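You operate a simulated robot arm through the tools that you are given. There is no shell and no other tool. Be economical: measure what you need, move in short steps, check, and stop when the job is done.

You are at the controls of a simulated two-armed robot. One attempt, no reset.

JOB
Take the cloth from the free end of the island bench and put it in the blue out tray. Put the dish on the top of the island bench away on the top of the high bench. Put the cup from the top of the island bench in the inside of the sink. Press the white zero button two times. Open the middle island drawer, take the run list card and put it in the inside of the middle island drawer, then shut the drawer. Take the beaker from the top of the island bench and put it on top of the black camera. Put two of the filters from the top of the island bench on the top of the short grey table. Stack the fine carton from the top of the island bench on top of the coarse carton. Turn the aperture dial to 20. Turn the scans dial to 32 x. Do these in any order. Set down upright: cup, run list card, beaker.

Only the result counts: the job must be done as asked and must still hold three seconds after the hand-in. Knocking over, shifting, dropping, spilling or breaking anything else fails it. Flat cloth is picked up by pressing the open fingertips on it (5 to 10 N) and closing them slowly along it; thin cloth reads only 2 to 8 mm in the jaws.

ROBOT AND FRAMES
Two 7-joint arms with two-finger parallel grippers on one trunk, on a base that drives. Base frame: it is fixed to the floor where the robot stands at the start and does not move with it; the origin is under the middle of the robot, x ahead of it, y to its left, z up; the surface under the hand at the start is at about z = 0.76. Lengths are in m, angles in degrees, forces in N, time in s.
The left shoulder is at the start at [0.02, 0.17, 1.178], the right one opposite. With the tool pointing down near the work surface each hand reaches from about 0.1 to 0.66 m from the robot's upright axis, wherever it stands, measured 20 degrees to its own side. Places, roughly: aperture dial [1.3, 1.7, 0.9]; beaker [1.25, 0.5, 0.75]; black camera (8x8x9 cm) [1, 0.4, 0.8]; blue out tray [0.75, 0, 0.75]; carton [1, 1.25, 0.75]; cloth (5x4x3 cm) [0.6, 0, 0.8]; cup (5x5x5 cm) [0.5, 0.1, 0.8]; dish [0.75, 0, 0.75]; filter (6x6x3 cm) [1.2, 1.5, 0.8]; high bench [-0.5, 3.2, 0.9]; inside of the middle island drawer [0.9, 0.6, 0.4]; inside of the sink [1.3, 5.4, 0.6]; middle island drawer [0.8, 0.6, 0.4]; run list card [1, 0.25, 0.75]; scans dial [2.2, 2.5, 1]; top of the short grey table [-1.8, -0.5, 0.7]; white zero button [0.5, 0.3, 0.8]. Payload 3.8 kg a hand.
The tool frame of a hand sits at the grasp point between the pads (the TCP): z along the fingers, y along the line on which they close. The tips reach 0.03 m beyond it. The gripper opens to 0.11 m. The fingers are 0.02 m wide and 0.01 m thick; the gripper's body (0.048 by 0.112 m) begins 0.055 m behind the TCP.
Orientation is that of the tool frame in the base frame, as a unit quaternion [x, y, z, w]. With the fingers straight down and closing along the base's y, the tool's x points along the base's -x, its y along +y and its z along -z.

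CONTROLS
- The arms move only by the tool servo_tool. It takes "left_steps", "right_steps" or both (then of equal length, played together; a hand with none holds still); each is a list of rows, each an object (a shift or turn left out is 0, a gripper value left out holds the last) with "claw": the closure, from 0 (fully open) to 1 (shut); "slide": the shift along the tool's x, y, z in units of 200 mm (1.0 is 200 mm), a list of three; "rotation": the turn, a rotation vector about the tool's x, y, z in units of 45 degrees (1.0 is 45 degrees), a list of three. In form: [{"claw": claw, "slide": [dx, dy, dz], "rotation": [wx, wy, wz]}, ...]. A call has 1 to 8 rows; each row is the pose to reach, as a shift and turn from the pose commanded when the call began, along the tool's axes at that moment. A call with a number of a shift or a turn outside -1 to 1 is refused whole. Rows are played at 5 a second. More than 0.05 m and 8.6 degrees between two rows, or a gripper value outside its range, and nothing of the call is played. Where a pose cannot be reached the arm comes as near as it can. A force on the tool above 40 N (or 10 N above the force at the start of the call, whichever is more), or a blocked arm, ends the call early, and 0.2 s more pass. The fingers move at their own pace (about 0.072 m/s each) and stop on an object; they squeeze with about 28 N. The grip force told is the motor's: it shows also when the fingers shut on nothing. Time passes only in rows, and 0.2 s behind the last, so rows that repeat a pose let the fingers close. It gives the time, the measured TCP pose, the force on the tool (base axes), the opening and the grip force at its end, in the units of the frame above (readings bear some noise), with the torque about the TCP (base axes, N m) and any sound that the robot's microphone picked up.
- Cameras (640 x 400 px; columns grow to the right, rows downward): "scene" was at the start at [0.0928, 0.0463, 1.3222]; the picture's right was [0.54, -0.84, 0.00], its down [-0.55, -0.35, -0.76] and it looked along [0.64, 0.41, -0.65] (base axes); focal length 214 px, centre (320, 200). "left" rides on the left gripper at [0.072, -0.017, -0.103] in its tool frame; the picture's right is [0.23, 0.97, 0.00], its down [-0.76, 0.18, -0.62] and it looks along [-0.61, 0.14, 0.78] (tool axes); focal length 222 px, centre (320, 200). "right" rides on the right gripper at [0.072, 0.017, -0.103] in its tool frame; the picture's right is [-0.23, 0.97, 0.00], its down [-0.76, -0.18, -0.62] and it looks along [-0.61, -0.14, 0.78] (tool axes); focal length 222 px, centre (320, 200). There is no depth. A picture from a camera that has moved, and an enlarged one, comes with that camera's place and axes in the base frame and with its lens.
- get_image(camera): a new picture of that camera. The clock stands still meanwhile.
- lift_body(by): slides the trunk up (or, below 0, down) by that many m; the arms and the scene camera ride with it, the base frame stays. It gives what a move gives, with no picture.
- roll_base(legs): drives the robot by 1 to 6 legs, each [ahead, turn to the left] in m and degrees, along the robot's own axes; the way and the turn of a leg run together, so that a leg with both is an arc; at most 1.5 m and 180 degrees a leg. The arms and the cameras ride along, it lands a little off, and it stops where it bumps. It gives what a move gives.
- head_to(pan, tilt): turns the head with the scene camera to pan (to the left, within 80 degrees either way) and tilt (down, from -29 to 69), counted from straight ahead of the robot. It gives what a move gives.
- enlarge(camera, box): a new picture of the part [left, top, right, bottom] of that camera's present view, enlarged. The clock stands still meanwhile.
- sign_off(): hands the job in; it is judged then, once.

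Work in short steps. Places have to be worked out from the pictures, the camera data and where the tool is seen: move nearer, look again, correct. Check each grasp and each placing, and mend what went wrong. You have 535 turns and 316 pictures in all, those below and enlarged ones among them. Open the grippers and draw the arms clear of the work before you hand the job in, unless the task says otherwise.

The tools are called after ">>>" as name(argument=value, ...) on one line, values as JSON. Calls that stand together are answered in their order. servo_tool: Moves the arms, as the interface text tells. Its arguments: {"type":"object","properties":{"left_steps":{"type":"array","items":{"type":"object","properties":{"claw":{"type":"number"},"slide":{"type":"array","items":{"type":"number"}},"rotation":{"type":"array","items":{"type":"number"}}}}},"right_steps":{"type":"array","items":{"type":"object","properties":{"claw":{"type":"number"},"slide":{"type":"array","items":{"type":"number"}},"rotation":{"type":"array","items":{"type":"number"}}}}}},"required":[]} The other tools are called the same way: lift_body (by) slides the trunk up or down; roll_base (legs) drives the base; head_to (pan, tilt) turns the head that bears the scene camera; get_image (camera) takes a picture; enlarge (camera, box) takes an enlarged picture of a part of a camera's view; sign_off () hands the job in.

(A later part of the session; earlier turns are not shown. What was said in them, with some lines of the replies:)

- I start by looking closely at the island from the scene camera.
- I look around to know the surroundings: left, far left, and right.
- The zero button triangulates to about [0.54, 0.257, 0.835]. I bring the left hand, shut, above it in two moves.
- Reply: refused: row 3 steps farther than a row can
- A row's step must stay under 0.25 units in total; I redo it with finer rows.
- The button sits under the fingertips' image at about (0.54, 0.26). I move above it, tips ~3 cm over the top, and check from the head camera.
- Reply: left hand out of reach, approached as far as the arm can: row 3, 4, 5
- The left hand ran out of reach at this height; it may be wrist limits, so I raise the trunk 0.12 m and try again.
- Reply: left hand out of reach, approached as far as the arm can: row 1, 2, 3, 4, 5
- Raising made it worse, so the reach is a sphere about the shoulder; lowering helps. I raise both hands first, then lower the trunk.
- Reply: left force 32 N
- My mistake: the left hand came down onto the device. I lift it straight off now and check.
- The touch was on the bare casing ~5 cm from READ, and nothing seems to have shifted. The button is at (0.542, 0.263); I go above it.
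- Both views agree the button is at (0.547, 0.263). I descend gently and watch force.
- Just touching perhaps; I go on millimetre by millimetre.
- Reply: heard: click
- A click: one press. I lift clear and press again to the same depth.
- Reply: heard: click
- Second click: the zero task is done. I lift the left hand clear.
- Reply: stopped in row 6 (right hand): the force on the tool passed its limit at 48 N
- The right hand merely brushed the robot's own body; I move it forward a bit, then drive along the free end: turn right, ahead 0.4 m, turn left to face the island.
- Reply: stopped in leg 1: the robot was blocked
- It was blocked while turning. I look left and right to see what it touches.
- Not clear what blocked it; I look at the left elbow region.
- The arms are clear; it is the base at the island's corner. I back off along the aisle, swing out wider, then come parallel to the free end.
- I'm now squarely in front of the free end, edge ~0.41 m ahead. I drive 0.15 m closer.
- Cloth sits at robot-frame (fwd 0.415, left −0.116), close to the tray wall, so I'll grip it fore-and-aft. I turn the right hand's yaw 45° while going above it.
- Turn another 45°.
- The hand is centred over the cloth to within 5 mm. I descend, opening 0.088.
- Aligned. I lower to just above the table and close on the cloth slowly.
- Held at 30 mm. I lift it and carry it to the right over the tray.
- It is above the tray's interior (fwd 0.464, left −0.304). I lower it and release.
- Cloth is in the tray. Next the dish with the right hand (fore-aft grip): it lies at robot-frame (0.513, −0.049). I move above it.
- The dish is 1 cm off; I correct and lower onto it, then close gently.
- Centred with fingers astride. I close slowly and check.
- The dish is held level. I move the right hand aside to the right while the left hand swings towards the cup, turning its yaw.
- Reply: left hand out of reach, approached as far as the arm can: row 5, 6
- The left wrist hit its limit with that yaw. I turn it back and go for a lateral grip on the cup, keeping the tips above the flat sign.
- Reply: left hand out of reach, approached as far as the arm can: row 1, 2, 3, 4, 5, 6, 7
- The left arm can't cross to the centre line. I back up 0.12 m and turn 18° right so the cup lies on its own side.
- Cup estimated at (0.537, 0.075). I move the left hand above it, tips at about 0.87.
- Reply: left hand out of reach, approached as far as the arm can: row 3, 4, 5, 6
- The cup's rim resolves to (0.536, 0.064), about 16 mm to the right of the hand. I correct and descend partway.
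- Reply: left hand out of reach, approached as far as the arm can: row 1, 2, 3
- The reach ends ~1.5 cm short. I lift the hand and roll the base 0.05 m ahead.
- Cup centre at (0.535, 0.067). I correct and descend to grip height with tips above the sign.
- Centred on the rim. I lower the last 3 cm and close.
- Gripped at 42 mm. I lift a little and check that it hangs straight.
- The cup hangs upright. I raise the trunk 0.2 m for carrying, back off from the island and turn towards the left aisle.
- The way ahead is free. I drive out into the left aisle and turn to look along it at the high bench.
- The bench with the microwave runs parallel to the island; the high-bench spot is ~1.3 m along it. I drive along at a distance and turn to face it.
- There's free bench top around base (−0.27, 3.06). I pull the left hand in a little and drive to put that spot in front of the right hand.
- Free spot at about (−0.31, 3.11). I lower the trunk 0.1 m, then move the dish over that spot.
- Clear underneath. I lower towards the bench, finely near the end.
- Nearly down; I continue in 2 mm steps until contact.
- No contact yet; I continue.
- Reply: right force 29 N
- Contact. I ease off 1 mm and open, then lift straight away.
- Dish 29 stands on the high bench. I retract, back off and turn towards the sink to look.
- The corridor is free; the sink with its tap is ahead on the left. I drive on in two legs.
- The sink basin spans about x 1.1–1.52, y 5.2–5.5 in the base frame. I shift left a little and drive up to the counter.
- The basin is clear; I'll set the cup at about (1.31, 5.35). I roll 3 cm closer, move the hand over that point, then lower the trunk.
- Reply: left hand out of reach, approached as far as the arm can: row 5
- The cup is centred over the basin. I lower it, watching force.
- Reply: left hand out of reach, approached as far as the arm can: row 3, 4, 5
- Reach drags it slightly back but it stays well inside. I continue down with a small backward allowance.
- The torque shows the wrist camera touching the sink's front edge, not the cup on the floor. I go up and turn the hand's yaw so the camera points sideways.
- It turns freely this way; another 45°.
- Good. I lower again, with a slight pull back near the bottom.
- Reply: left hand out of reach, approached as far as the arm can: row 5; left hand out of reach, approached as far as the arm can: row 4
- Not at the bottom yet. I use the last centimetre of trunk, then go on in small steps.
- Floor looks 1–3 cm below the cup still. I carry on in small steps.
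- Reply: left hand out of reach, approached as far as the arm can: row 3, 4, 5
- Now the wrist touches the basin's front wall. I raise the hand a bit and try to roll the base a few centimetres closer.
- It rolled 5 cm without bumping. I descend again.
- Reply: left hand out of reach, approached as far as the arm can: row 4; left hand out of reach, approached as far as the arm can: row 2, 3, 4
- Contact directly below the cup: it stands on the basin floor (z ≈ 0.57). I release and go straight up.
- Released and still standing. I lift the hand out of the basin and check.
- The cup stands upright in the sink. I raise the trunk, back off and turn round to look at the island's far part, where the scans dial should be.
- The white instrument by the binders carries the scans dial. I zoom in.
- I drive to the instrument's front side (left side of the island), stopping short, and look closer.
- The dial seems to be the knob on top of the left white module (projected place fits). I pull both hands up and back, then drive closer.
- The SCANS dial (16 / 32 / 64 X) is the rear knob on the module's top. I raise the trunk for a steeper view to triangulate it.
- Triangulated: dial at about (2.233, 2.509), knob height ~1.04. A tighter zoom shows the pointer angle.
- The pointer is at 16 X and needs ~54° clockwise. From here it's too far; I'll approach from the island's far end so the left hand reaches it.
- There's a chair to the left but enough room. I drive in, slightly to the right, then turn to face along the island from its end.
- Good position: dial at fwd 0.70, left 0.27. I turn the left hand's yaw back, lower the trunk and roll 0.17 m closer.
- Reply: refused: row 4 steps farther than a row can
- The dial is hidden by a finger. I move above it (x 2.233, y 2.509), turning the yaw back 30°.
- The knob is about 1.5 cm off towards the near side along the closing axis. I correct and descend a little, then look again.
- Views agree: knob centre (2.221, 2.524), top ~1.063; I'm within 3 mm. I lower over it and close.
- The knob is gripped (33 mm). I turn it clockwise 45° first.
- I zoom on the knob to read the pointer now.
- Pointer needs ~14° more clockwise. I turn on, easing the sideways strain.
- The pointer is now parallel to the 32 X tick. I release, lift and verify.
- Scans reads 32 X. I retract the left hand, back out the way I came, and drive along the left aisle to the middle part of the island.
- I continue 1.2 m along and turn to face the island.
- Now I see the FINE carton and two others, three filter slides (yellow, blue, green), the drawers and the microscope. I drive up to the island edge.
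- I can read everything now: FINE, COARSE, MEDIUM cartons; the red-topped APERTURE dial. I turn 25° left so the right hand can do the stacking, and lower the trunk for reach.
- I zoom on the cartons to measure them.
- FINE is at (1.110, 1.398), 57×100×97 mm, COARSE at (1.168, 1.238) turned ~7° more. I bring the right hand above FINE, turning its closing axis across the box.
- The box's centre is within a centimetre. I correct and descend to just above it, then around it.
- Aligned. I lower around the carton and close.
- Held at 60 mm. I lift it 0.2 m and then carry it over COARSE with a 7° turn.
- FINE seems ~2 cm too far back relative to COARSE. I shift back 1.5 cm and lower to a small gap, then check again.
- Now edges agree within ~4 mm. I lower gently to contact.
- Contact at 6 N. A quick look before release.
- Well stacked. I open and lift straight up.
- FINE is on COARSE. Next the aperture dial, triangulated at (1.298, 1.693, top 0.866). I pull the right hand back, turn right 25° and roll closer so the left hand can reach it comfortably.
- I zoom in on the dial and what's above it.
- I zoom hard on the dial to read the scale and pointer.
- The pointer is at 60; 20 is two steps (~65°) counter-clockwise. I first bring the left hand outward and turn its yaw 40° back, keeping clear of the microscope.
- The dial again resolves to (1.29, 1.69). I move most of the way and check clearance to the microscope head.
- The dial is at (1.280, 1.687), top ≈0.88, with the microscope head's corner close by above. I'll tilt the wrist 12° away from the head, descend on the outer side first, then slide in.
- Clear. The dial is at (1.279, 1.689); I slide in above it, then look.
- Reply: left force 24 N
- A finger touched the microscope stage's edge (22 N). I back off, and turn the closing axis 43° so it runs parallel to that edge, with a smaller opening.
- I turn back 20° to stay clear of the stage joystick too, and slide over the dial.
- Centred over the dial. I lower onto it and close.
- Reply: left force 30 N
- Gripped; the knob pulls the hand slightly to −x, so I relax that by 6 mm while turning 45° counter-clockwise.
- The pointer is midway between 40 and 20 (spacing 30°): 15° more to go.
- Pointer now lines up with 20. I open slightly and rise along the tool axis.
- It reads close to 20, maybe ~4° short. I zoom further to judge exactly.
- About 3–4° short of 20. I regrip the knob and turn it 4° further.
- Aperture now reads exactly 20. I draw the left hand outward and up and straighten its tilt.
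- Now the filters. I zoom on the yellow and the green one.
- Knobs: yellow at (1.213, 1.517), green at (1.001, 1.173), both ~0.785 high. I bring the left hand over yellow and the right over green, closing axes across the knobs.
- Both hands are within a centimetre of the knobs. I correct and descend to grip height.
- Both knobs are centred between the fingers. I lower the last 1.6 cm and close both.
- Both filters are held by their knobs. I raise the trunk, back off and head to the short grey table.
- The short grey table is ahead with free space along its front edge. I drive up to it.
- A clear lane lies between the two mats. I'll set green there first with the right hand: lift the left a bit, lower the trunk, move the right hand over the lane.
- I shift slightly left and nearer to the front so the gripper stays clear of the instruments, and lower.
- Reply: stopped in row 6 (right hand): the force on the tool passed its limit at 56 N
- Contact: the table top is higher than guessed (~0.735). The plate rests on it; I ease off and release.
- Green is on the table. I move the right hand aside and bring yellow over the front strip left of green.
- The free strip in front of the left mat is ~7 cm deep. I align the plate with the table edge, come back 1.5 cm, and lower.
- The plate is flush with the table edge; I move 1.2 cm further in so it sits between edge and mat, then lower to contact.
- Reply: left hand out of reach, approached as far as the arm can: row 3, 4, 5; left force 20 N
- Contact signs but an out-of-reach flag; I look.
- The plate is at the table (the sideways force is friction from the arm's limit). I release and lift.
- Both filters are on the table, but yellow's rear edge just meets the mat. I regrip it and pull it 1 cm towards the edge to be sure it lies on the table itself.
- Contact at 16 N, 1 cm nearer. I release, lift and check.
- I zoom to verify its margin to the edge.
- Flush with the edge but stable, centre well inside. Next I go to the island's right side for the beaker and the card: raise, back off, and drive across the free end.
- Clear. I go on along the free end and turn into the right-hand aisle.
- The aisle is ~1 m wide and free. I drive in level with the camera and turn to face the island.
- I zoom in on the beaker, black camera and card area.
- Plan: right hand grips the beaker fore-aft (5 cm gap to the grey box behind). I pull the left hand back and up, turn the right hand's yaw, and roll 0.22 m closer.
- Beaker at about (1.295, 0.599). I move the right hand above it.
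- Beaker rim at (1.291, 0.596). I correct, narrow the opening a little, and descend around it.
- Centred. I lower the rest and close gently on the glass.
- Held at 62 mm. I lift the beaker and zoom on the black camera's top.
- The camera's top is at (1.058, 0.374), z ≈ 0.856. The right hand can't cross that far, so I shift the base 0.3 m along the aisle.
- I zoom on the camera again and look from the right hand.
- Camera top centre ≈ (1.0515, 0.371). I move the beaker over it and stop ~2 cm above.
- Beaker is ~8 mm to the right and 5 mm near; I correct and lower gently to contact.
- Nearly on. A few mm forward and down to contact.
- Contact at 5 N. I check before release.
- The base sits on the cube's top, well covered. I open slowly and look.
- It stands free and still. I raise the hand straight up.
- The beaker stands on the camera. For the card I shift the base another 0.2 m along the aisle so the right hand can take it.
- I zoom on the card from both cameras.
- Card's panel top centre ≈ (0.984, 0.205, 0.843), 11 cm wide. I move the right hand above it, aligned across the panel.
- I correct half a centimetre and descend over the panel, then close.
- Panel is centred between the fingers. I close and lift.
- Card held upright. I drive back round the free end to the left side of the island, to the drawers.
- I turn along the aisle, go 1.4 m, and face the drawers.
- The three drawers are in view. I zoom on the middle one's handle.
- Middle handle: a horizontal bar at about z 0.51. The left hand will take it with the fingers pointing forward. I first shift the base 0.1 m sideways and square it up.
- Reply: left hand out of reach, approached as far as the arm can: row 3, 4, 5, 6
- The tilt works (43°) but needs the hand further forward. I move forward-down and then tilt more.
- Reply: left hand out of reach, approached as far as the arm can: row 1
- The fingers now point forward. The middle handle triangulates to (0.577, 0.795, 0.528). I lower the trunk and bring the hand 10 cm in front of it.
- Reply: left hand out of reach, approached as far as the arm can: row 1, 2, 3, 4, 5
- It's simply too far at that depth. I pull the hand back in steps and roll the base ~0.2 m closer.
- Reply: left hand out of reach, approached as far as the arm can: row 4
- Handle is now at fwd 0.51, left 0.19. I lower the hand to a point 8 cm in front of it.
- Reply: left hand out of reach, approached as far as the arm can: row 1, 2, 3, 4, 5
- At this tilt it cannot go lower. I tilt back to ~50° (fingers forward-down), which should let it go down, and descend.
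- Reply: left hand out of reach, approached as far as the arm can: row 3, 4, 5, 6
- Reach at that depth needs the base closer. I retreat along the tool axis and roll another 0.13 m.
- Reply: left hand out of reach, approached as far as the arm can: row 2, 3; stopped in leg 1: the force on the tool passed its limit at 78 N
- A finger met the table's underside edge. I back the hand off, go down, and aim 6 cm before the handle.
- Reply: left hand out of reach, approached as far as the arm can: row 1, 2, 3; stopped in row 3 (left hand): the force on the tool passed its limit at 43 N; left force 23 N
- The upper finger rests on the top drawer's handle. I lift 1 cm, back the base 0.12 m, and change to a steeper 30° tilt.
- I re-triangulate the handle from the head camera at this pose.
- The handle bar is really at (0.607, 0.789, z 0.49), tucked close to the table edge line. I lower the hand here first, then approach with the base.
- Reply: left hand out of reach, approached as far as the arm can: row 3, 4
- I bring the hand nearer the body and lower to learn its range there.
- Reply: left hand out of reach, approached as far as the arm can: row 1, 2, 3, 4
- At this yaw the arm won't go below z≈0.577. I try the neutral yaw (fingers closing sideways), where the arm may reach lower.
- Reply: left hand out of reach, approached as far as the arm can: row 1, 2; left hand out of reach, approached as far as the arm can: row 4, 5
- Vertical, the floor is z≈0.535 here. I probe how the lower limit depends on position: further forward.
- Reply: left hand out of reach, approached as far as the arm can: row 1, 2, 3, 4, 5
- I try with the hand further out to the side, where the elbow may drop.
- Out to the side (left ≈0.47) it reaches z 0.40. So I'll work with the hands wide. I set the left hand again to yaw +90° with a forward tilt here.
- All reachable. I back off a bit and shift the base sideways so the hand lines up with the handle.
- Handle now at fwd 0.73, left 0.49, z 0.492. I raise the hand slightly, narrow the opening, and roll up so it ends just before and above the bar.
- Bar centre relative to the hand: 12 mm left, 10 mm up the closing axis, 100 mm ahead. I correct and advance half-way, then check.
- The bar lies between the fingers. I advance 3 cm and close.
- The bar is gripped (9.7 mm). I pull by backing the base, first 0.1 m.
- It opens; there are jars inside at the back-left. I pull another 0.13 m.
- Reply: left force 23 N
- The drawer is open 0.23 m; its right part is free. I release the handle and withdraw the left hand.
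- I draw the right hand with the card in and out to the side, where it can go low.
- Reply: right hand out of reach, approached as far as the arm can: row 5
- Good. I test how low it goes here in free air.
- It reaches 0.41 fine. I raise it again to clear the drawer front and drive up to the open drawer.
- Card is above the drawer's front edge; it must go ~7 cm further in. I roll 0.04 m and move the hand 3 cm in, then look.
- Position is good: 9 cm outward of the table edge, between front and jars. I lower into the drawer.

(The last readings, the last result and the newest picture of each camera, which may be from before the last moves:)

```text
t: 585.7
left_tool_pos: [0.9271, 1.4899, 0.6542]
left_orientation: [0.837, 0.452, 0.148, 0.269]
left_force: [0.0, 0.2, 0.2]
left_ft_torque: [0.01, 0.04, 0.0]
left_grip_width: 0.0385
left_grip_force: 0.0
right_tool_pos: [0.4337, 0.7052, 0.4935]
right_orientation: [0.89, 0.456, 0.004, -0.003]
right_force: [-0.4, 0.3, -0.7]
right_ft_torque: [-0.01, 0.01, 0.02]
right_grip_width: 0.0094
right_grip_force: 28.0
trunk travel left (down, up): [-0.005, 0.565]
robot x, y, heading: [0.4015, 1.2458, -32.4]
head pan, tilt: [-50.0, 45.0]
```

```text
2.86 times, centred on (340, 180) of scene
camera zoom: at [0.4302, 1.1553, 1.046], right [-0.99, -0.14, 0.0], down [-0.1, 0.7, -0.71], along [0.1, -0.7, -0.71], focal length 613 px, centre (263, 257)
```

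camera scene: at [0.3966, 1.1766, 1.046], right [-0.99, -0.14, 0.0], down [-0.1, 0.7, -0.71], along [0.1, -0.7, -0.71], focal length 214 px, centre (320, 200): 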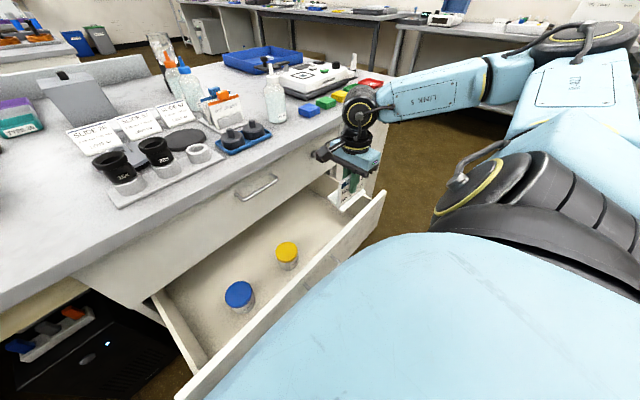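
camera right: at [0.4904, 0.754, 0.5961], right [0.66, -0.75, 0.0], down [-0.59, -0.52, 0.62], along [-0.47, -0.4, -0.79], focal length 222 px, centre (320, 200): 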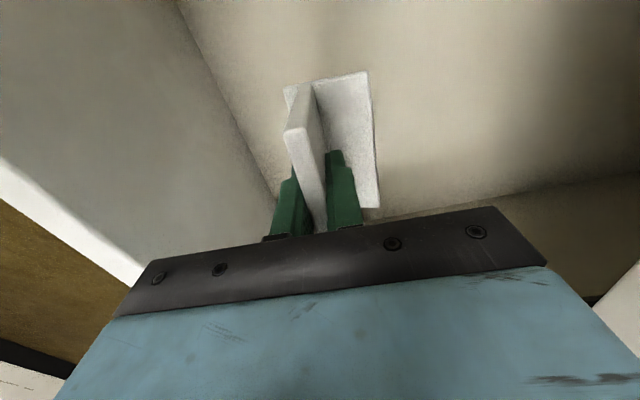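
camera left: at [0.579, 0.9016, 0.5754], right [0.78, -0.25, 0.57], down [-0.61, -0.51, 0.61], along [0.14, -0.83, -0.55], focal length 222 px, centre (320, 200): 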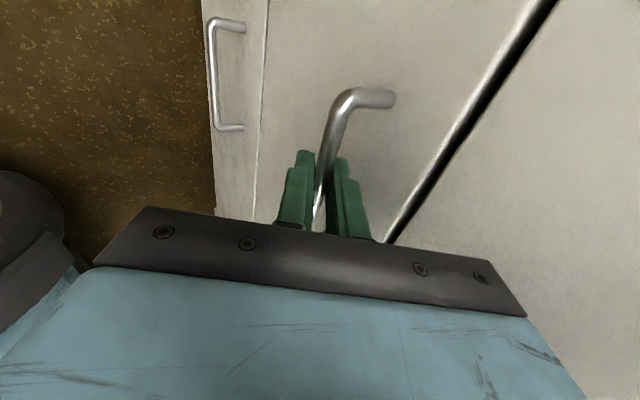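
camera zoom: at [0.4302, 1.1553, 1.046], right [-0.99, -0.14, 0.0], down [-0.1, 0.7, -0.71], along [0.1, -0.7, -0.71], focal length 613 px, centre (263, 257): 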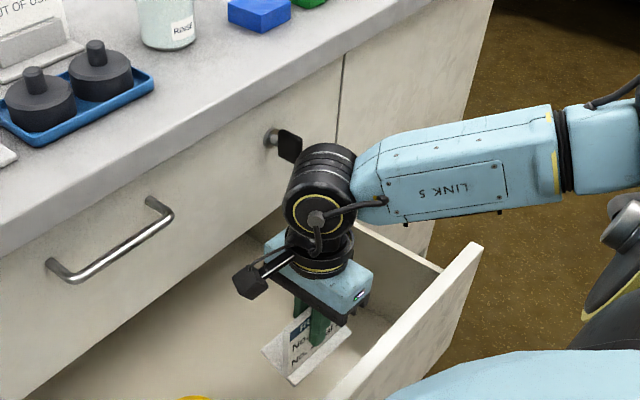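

Clear so far. I continue down in small steps to contact.

>>> servo_tool(right_steps=[{"slide": [0, 0, 0.1]}, {"slide": [0, 0, 0.2]}, {"slide": [0, 0, 0.26]}, {"slide": [0, 0, 0.29]}, {"slide": [0, 0, 0.31]}, {"slide": [0, 0, 0.33]}])

```text
t: 587.1
left_tool_pos: [0.9273, 1.4909, 0.6553]
left_orientation: [0.837, 0.453, 0.147, 0.27]
left_force: [-0.1, -0.3, 0.8]
left_ft_torque: [0.02, -0.06, -0.01]
left_grip_width: 0.0385
left_grip_force: 0.0
right_tool_pos: [0.4337, 0.7037, 0.4297]
right_orientation: [0.889, 0.457, 0.003, -0.001]
right_force: [0.7, -1.9, 21.5]
right_ft_torque: [0.16, 0.21, -0.02]
right_grip_width: 0.0099
right_grip_force: 28.0
trunk travel left (down, up): [-0.005, 0.565]
robot x, y, heading: [0.4017, 1.246, -31.9]
head pan, tilt: [-50.0, 45.0]
```

On the drawer floor. I ease off a millimetre and open.

>>> servo_tool(right_steps=[{"slide": [0, 0, -0.008]}, {"slide": [0, 0, -0.008], "claw": 0.85}, {"slide": [0, 0, -0.008], "claw": 0.7}, {"slide": [0, 0, -0.008], "claw": 0.6}, {"slide": [0, 0, -0.008], "claw": 0.6}])

>>> get_image(camera="right")

```text
t: 588.3
left_tool_pos: [0.9258, 1.491, 0.6554]
left_orientation: [0.837, 0.452, 0.149, 0.27]
left_force: [1.4, 0.4, -0.2]
left_ft_torque: [0.01, -0.01, -0.02]
left_grip_width: 0.0384
left_grip_force: 0.1
right_tool_pos: [0.4336, 0.707, 0.4287]
right_orientation: [0.89, 0.456, 0.004, -0.003]
right_force: [0.7, 0.1, -0.2]
right_ft_torque: [0.0, -0.03, 0.02]
right_grip_width: 0.0441
right_grip_force: 0.0
trunk travel left (down, up): [-0.005, 0.565]
robot x, y, heading: [0.4007, 1.2494, -32.3]
head pan, tilt: [-50.0, 45.0]
```

```text
85 pictures are left
camera right: at [0.4903, 0.7562, 0.5322], right [0.66, -0.75, 0.0], down [-0.59, -0.52, 0.62], along [-0.47, -0.4, -0.79], focal length 222 px, centre (320, 200)
```

right: 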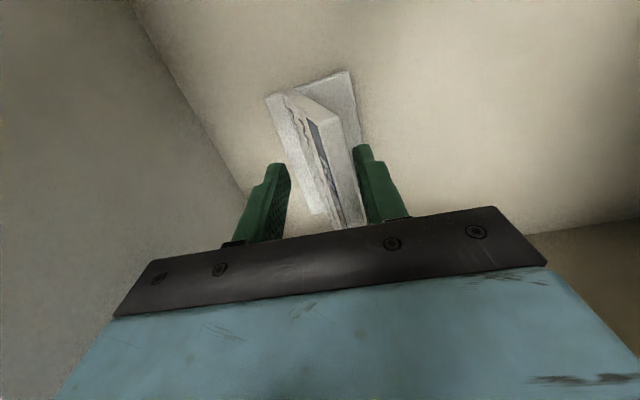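

The card stands by itself. I centre the fingers around it and rise straight up.

>>> servo_tool(right_steps=[{"slide": [0, 0.03, 0]}, {"slide": [0, 0.03, -0.15]}, {"slide": [0, 0.03, -0.35]}, {"slide": [0, 0.03, -0.55]}, {"slide": [0, 0.02, -0.75]}, {"slide": [0, 0, -0.95]}])

>>> get_image(camera="right")

>>> enlarge(camera="scene", box=[240, 130, 440, 290])

```text
t: 589.7
left_tool_pos: [0.9266, 1.4905, 0.6561]
left_orientation: [0.837, 0.452, 0.149, 0.27]
left_force: [0.8, -0.7, 0.5]
left_ft_torque: [-0.02, -0.03, 0.0]
left_grip_width: 0.0384
left_grip_force: 0.1
right_tool_pos: [0.4334, 0.7043, 0.6196]
right_orientation: [0.89, 0.456, 0.003, -0.003]
right_force: [0.2, 0.2, 0.0]
right_ft_torque: [-0.02, 0.0, 0.02]
right_grip_width: 0.0441
right_grip_force: 0.0
trunk travel left (down, up): [-0.005, 0.565]
robot x, y, heading: [0.4018, 1.2446, -32.3]
head pan, tilt: [-50.0, 45.0]
```

```text
84 pictures are left
camera right: at [0.4893, 0.753, 0.723], right [0.66, -0.75, -0.01], down [-0.59, -0.52, 0.62], along [-0.47, -0.4, -0.79], focal length 222 px, centre (320, 200)
```

right: 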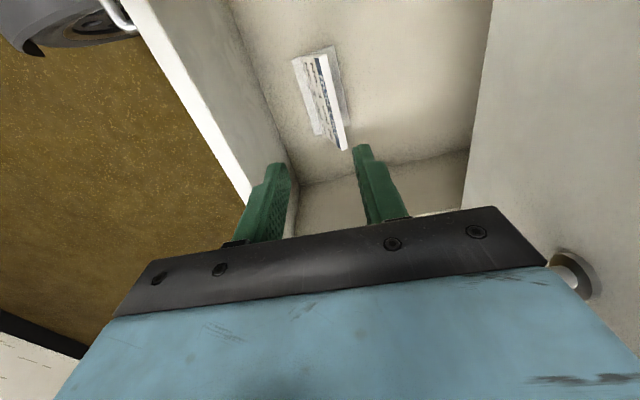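

```text
2.50 times, centred on (340, 210) of scene
camera zoom: at [0.4302, 1.1555, 1.046], right [-0.99, -0.14, 0.0], down [-0.1, 0.7, -0.71], along [0.1, -0.7, -0.71], focal length 536 px, centre (270, 175)
```

zoom: 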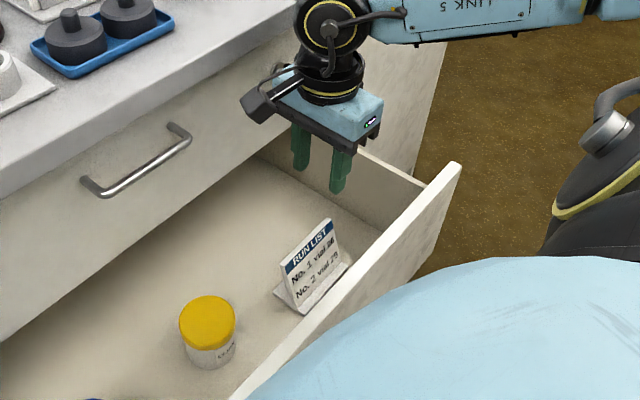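

The run-list card stands upright in the drawer. I raise the right hand out and back it away, and check the lock key.

>>> servo_tool(right_steps=[{"slide": [0, -0.05, -0.2]}, {"slide": [0, -0.1, -0.4]}, {"slide": [0, -0.2, -0.6]}, {"slide": [0, -0.35, -0.7]}, {"slide": [0, -0.5, -0.8]}])

>>> enlarge(camera="scene", box=[280, 100, 440, 260])

```text
t: 590.9
left_tool_pos: [0.9266, 1.4906, 0.6558]
left_orientation: [0.837, 0.451, 0.149, 0.27]
left_force: [-0.7, 0.2, 0.3]
left_ft_torque: [-0.01, -0.02, -0.02]
left_grip_width: 0.0384
left_grip_force: 0.0
right_tool_pos: [0.3522, 0.7616, 0.7782]
right_orientation: [0.89, 0.457, 0.003, -0.004]
right_force: [-0.3, 0.2, 0.5]
right_ft_torque: [-0.01, 0.04, 0.0]
right_grip_width: 0.0439
right_grip_force: 0.0
trunk travel left (down, up): [-0.005, 0.565]
robot x, y, heading: [0.399, 1.2491, -32.0]
head pan, tilt: [-50.0, 45.0]
```

```text
2.50 times, centred on (360, 180) of scene
camera zoom: at [0.4301, 1.1556, 1.046], right [-0.99, -0.14, 0.0], down [-0.1, 0.7, -0.71], along [0.1, -0.7, -0.71], focal length 536 px, centre (220, 250)
```

zoom: 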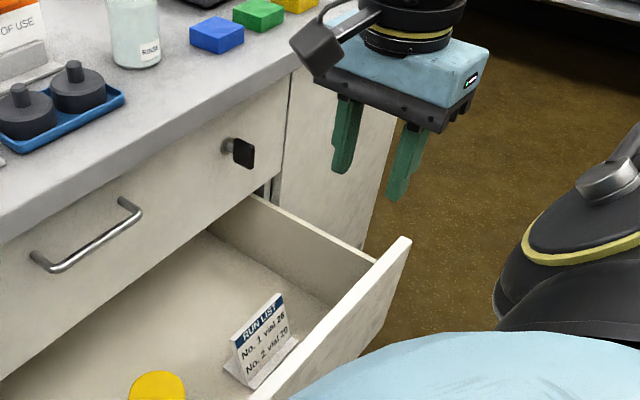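

Key intact. To shut the drawer I go back to the earlier spot and push its front with the left hand's closed fingertips. First reposition the base.

>>> roll_base(legs=[[-0.4, 0], [0, -90], [0.72, 0], [0, 90]])

>>> servo_tool(left_steps=[{"rotation": [-0.15, 0, 0], "claw": 1, "slide": [0, -0.1, 0.1]}, {"rotation": [-0.3, 0, 0], "slide": [0, -0.2, 0.2]}, {"rotation": [-0.45, 0, 0], "slide": [0, -0.3, 0.3]}, {"rotation": [-0.5, 0, 0], "slide": [0, -0.4, 0.4]}, {"rotation": [-0.5, 0, 0], "slide": [0, -0.52, 0.5]}])

>>> head_to(pan=15, tilt=45)

>>> get_image(camera="scene")

```text
t: 604.4
left_tool_pos: [0.2306, 1.0895, 0.6556]
left_orientation: [0.835, 0.457, 0.149, 0.269]
left_force: [-0.5, -1.0, 0.5]
left_ft_torque: [-0.01, -0.02, 0.03]
left_grip_width: 0.0385
left_grip_force: 0.0
right_tool_pos: [-0.3352, 0.3529, 0.7774]
right_orientation: [0.887, 0.461, 0.004, -0.003]
right_force: [-0.6, -0.6, 0.6]
right_ft_torque: [0.01, -0.02, 0.0]
right_grip_width: 0.0437
right_grip_force: 0.1
trunk travel left (down, up): [-0.005, 0.565]
robot x, y, heading: [-0.2932, 0.8367, -31.6]
head pan, tilt: [-50.0, 45.0]
```

```text
t: 605.6
left_tool_pos: [0.2085, 1.1045, 0.5138]
left_orientation: [0.766, 0.419, 0.236, 0.427]
left_force: [-0.4, 0.2, 0.0]
left_ft_torque: [-0.02, -0.01, 0.01]
left_grip_width: 0.0
left_grip_force: 27.6
right_tool_pos: [-0.3362, 0.3523, 0.7778]
right_orientation: [0.887, 0.461, 0.003, -0.003]
right_force: [0.3, 0.4, 1.3]
right_ft_torque: [-0.02, 0.01, 0.02]
right_grip_width: 0.0442
right_grip_force: 0.0
trunk travel left (down, up): [-0.005, 0.565]
robot x, y, heading: [-0.2913, 0.8389, -31.4]
head pan, tilt: [-50.0, 45.0]
```

```text
t: 607.0
left_tool_pos: [0.2091, 1.1027, 0.5138]
left_orientation: [0.766, 0.419, 0.236, 0.425]
left_force: [0.3, 0.6, 0.3]
left_ft_torque: [0.0, -0.02, -0.04]
left_grip_width: 0.0
left_grip_force: 28.0
right_tool_pos: [-0.3357, 0.3532, 0.7777]
right_orientation: [0.887, 0.461, 0.004, -0.002]
right_force: [0.3, 0.0, -0.4]
right_ft_torque: [-0.02, 0.02, 0.02]
right_grip_width: 0.044
right_grip_force: 0.0
trunk travel left (down, up): [-0.005, 0.565]
robot x, y, heading: [-0.2926, 0.8405, -31.5]
head pan, tilt: [15.0, 45.0]
```

```text
81 pictures are left
camera scene: at [-0.1963, 0.8057, 1.046], right [-0.28, -0.96, 0.0], down [-0.68, 0.2, -0.71], along [0.68, -0.2, -0.71], focal length 214 px, centre (320, 200)
```

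scene: 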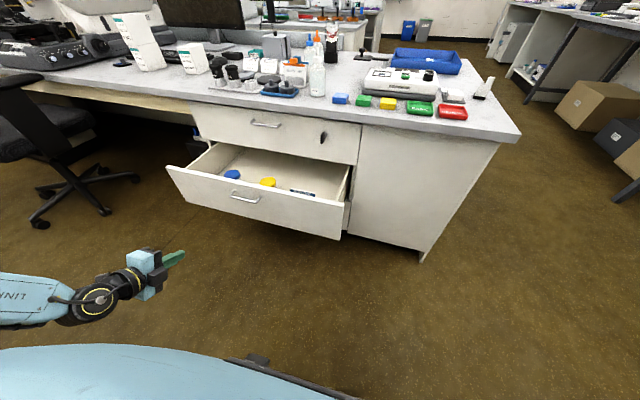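

Drawer and card look right. I move the fingertips left past the handle and a bit lower, so they'll press the plain front.

>>> servo_tool(left_steps=[{"slide": [0.1, -0.07, 0.04]}, {"slide": [0.2, -0.14, 0.08]}, {"slide": [0.35, -0.21, 0.13]}])

>>> roll_base(legs=[[0.27, -1.1]])

>>> get_image(camera="scene")

>>> get_image(camera="left")

```text
t: 607.8
left_tool_pos: [0.2463, 1.1635, 0.4649]
left_orientation: [0.765, 0.42, 0.236, 0.427]
left_force: [0.2, 0.2, -0.1]
left_ft_torque: [0.01, -0.01, 0.0]
left_grip_width: 0.0002
left_grip_force: 28.0
right_tool_pos: [-0.3356, 0.3531, 0.7786]
right_orientation: [0.887, 0.462, 0.004, -0.003]
right_force: [0.1, 0.2, 0.4]
right_ft_torque: [0.01, 0.0, 0.02]
right_grip_width: 0.0438
right_grip_force: 0.2
trunk travel left (down, up): [-0.005, 0.565]
robot x, y, heading: [-0.292, 0.8382, -31.4]
head pan, tilt: [15.0, 45.0]
```

```text
t: 609.7
left_tool_pos: [0.4756, 1.0154, 0.4652]
left_orientation: [0.77, 0.413, 0.233, 0.428]
left_force: [0.4, 0.1, 0.5]
left_ft_torque: [-0.07, -0.03, -0.02]
left_grip_width: 0.0
left_grip_force: 28.2
right_tool_pos: [-0.1198, 0.2139, 0.7785]
right_orientation: [0.89, 0.455, 0.003, -0.003]
right_force: [0.6, -0.3, 0.2]
right_ft_torque: [-0.01, 0.01, 0.01]
right_grip_width: 0.0444
right_grip_force: 0.0
trunk travel left (down, up): [-0.005, 0.565]
robot x, y, heading: [-0.0698, 0.7007, -32.4]
head pan, tilt: [15.0, 45.0]
```

```text
80 pictures are left
camera scene: at [0.0278, 0.6642, 1.046], right [-0.3, -0.95, 0.0], down [-0.67, 0.21, -0.71], along [0.67, -0.21, -0.71], focal length 214 px, centre (320, 200)
```

scene: 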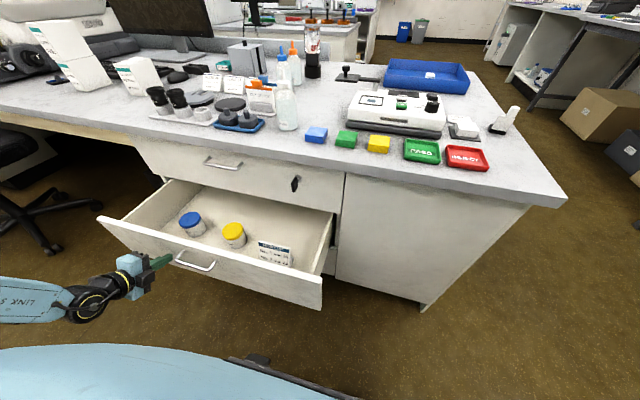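

```text
79 pictures are left
camera left: at [0.4359, 1.1294, 0.505], right [0.55, -0.1, 0.83], down [-0.79, -0.4, 0.47], along [0.28, -0.91, -0.29], focal length 222 px, centre (320, 200)
```

left: 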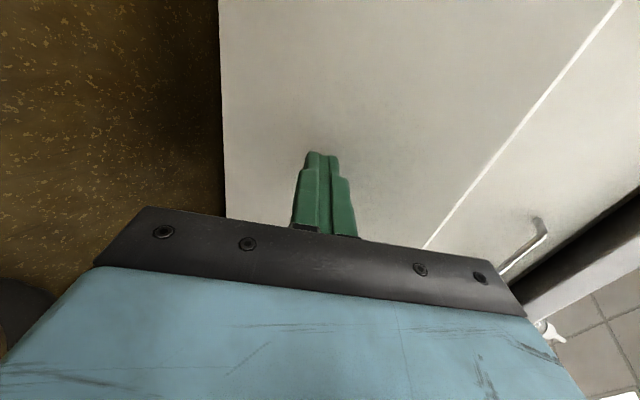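

Fingertips are ~1.5 cm before the front. I push by driving 0.14 m.

>>> roll_base(legs=[[0.14, 0]])

>>> get_image(camera="scene")

```text
t: 611.0
left_tool_pos: [0.5928, 0.9428, 0.4642]
left_orientation: [0.769, 0.414, 0.234, 0.427]
left_force: [0.2, -0.4, -0.2]
left_ft_torque: [0.0, 0.01, 0.0]
left_grip_width: 0.0001
left_grip_force: 27.3
right_tool_pos: [0.0002, 0.1389, 0.7786]
right_orientation: [0.89, 0.457, 0.004, -0.002]
right_force: [-0.2, 0.7, 0.2]
right_ft_torque: [0.02, 0.01, 0.0]
right_grip_width: 0.044
right_grip_force: 0.0
trunk travel left (down, up): [-0.005, 0.565]
robot x, y, heading: [0.0511, 0.6265, -32.3]
head pan, tilt: [15.0, 45.0]
```

```text
78 pictures are left
camera scene: at [0.1454, 0.5902, 1.046], right [-0.3, -0.96, 0.0], down [-0.68, 0.21, -0.71], along [0.68, -0.21, -0.71], focal length 214 px, centre (320, 200)
```

scene: 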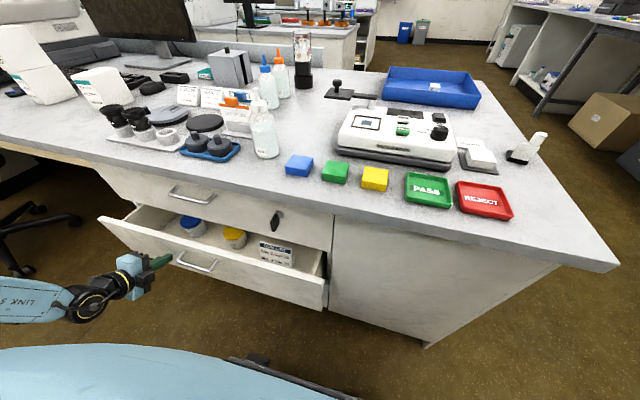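

It slides in smoothly, card still standing. I push the remaining ~0.1 m.

>>> roll_base(legs=[[0.085, 0]])

>>> enlarge(camera="scene", box=[60, 170, 360, 350])

```text
t: 612.1
left_tool_pos: [0.6629, 0.8983, 0.4638]
left_orientation: [0.769, 0.414, 0.234, 0.427]
left_force: [-0.6, 0.2, 0.1]
left_ft_torque: [0.02, 0.0, 0.01]
left_grip_width: 0.0
left_grip_force: 28.2
right_tool_pos: [0.0696, 0.0956, 0.7795]
right_orientation: [0.89, 0.455, 0.003, -0.002]
right_force: [-0.2, -0.1, -0.3]
right_ft_torque: [0.03, -0.03, 0.0]
right_grip_width: 0.044
right_grip_force: 0.0
trunk travel left (down, up): [-0.005, 0.565]
robot x, y, heading: [0.1188, 0.578, -32.0]
head pan, tilt: [15.0, 45.0]
```

```text
2.13 times, centred on (210, 260) of scene
camera zoom: at [0.2162, 0.5456, 1.0459], right [-0.3, -0.96, 0.0], down [-0.68, 0.21, -0.71], along [0.68, -0.21, -0.71], focal length 458 px, centre (555, 72)
```

zoom: 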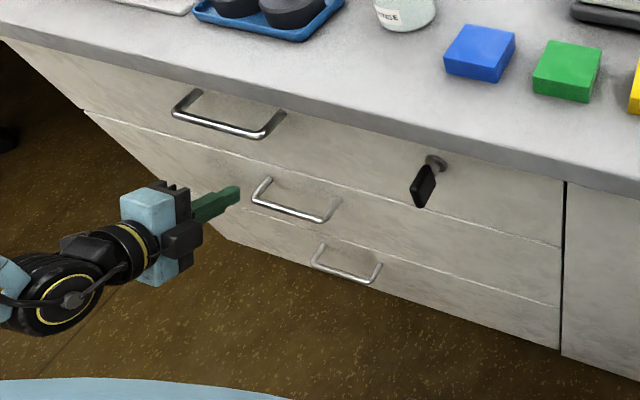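

Nearly flush. I press on until it stops.

>>> roll_base(legs=[[0.03, 0]])

>>> enlarge(camera="scene", box=[60, 170, 360, 350])

```text
t: 612.9
left_tool_pos: [0.6722, 0.8928, 0.4642]
left_orientation: [0.77, 0.414, 0.233, 0.426]
left_force: [0.3, -0.6, -0.2]
left_ft_torque: [-0.02, 0.0, -0.01]
left_grip_width: 0.0004
left_grip_force: 27.9
right_tool_pos: [0.0828, 0.0885, 0.7789]
right_orientation: [0.89, 0.456, 0.003, -0.004]
right_force: [0.3, 0.0, -0.4]
right_ft_torque: [0.01, -0.01, 0.02]
right_grip_width: 0.044
right_grip_force: 0.1
trunk travel left (down, up): [-0.005, 0.565]
robot x, y, heading: [0.1309, 0.5697, -32.2]
head pan, tilt: [15.0, 45.0]
stopped in leg 1: the force on the tool passed its limit at 59 N (the readings are from after the stop); the commanded pose is now the measured one
```

```text
2.13 times, centred on (210, 260) of scene
camera zoom: at [0.2281, 0.5385, 1.0459], right [-0.3, -0.96, 0.0], down [-0.68, 0.21, -0.71], along [0.68, -0.21, -0.71], focal length 458 px, centre (555, 72)
```

zoom: 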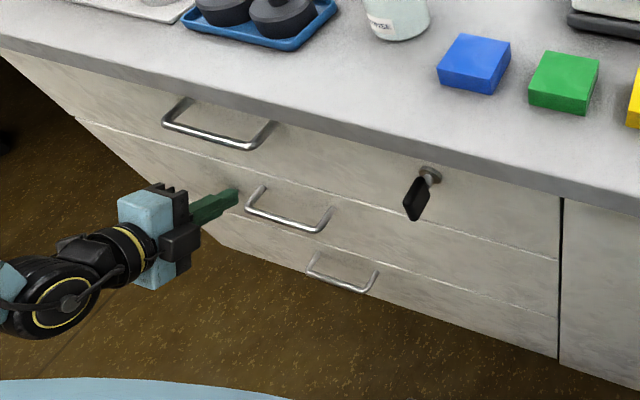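

The drawer is shut (stopped hard). I back off, open the grippers and survey everything.

>>> roll_base(legs=[[-0.35, 0]])

>>> servo_tool(left_steps=[{"claw": 0, "slide": [0, 0.15, -0.1]}, {"claw": 0, "slide": [0, 0.3, -0.2]}, {"slide": [0, 0.45, -0.3]}, {"slide": [0, 0.6, -0.4]}], right_steps=[{"claw": 0, "slide": [0, 0, -0.1]}, {"claw": 0, "slide": [0, 0, -0.2]}, {"slide": [0, 0, -0.3]}, {"slide": [0, 0, -0.4]}])

>>> lift_body(by=0.3)

>>> head_to(pan=0, tilt=35)

>>> get_image(camera="scene")

>>> enlarge(camera="scene", box=[120, 100, 520, 300])

```text
t: 615.2
left_tool_pos: [0.3685, 1.0862, 0.4623]
left_orientation: [0.768, 0.417, 0.234, 0.426]
left_force: [0.5, -0.6, 0.3]
left_ft_torque: [-0.02, -0.02, -0.03]
left_grip_width: 0.0003
left_grip_force: 28.3
right_tool_pos: [-0.2158, 0.2754, 0.7789]
right_orientation: [0.888, 0.46, 0.004, -0.004]
right_force: [0.3, 0.1, -0.1]
right_ft_torque: [-0.02, -0.03, 0.0]
right_grip_width: 0.0444
right_grip_force: 0.1
trunk travel left (down, up): [-0.005, 0.565]
robot x, y, heading: [-0.1707, 0.7595, -31.8]
head pan, tilt: [15.0, 45.0]
```

```text
t: 616.2
left_tool_pos: [0.3648, 1.0863, 0.6094]
left_orientation: [0.769, 0.417, 0.234, 0.425]
left_force: [-0.2, 0.0, -0.6]
left_ft_torque: [-0.01, 0.01, -0.02]
left_grip_width: 0.1104
left_grip_force: 0.1
right_tool_pos: [-0.2165, 0.2757, 0.8589]
right_orientation: [0.888, 0.459, 0.003, -0.004]
right_force: [1.1, -0.7, -0.3]
right_ft_torque: [-0.01, 0.0, 0.04]
right_grip_width: 0.11
right_grip_force: 0.1
trunk travel left (down, up): [-0.005, 0.565]
robot x, y, heading: [-0.1679, 0.7609, -31.9]
head pan, tilt: [15.0, 45.0]
```

```text
t: 619.2
left_tool_pos: [0.3636, 1.0869, 0.9091]
left_orientation: [0.769, 0.417, 0.234, 0.424]
left_force: [0.9, -0.1, -0.1]
left_ft_torque: [0.01, 0.0, 0.01]
left_grip_width: 0.1102
left_grip_force: 0.1
right_tool_pos: [-0.216, 0.2758, 1.1577]
right_orientation: [0.888, 0.46, 0.003, -0.004]
right_force: [0.1, -0.2, 0.5]
right_ft_torque: [0.01, 0.05, 0.0]
right_grip_width: 0.1098
right_grip_force: 0.0
trunk travel left (down, up): [-0.305, 0.265]
robot x, y, heading: [-0.171, 0.7633, -31.7]
head pan, tilt: [15.0, 45.0]
```

```text
t: 620.0
left_tool_pos: [0.3639, 1.0874, 0.9085]
left_orientation: [0.768, 0.416, 0.235, 0.426]
left_force: [-0.2, 0.3, 0.1]
left_ft_torque: [0.04, -0.01, -0.03]
left_grip_width: 0.1097
left_grip_force: 0.0
right_tool_pos: [-0.217, 0.2744, 1.1592]
right_orientation: [0.888, 0.46, 0.003, -0.003]
right_force: [-0.2, 0.9, -0.2]
right_ft_torque: [0.02, -0.01, 0.02]
right_grip_width: 0.11
right_grip_force: 0.0
trunk travel left (down, up): [-0.305, 0.265]
robot x, y, heading: [-0.1725, 0.7602, -31.6]
head pan, tilt: [0.0, 35.0]
```

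```text
75 pictures are left
camera scene: at [-0.0767, 0.7048, 1.3607], right [-0.53, -0.85, 0.0], down [-0.49, 0.3, -0.82], along [0.7, -0.43, -0.57], focal length 214 px, centre (320, 200)
```

scene: 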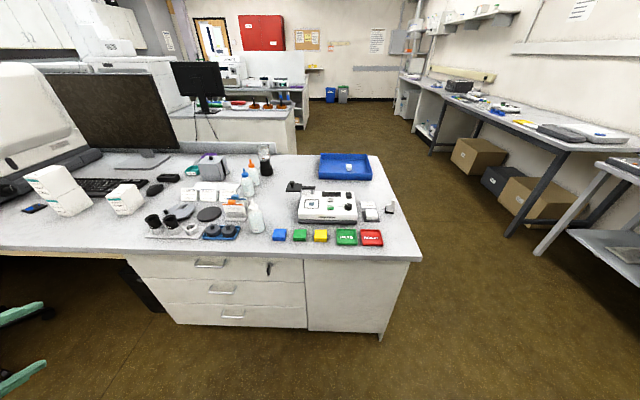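

```text
1.60 times, centred on (320, 200) of scene
camera zoom: at [-0.0767, 0.7048, 1.3607], right [-0.53, -0.85, 0.0], down [-0.49, 0.3, -0.82], along [0.7, -0.43, -0.57], focal length 343 px, centre (320, 200)
```

zoom: 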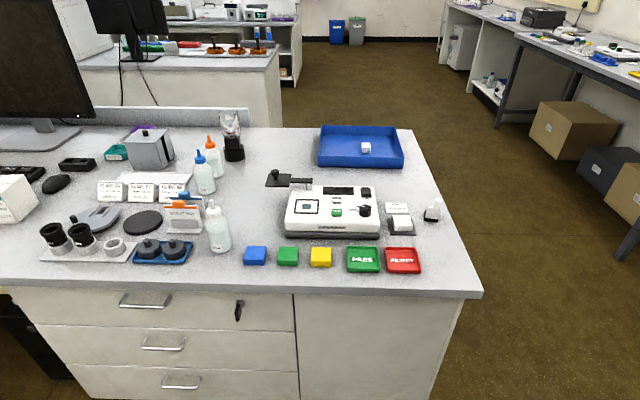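

All looks in order. A last zoom on the drawer fronts and the beaker.

>>> enlarge(camera="scene", box=[120, 240, 320, 340])

>>> enlarge(camera="scene", box=[200, 130, 400, 250])

```text
3.20 times, centred on (220, 290) of scene
camera zoom: at [-0.0767, 0.7048, 1.3607], right [-0.53, -0.85, 0.0], down [-0.49, 0.3, -0.82], along [0.7, -0.43, -0.57], focal length 686 px, centre (640, -88)
```

zoom: 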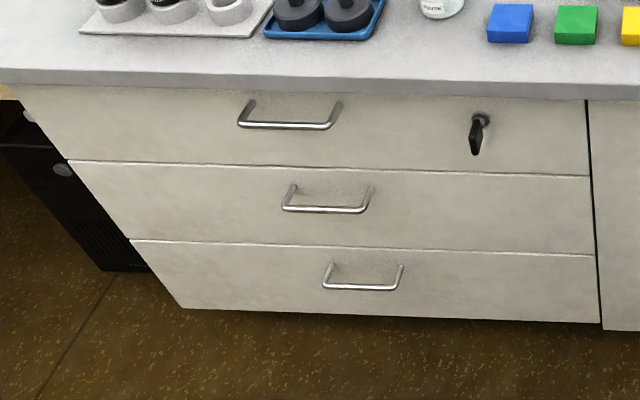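

```text
3.20 times, centred on (300, 190) of scene
camera zoom: at [-0.0767, 0.7048, 1.3607], right [-0.53, -0.85, 0.0], down [-0.49, 0.3, -0.82], along [0.7, -0.43, -0.57], focal length 686 px, centre (384, 232)
```

zoom: 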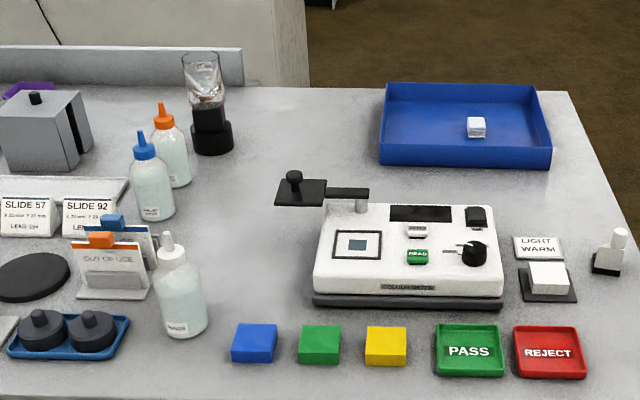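

Drawer flush and shut, beaker upright on the camera, cloth in the tray; the hands are open and clear. I hand in.

>>> sign_off()

```text
The job is handed in.
```

I did all ten tasks and handed the job in. The cup and card were standing when last seen, and the beaker still stood in the final look.

Four things could matter to the judging:
- **Device casing:** early on the left hand came down on it with about 31 N, about 5 cm from the READ button. Nothing looked shifted afterwards.
- **Microscope stage:** a finger touched its edge with about 22 N while I was reaching the aperture dial.
- **Drawer handle and table edge:** fingers bumped the table edge (78 N) and the top drawer's handle (43 N) while I was reaching for the middle drawer's handle.
- **Yellow filter:** it sits flush with the front edge of the short grey table, with its centre well inside the edge.
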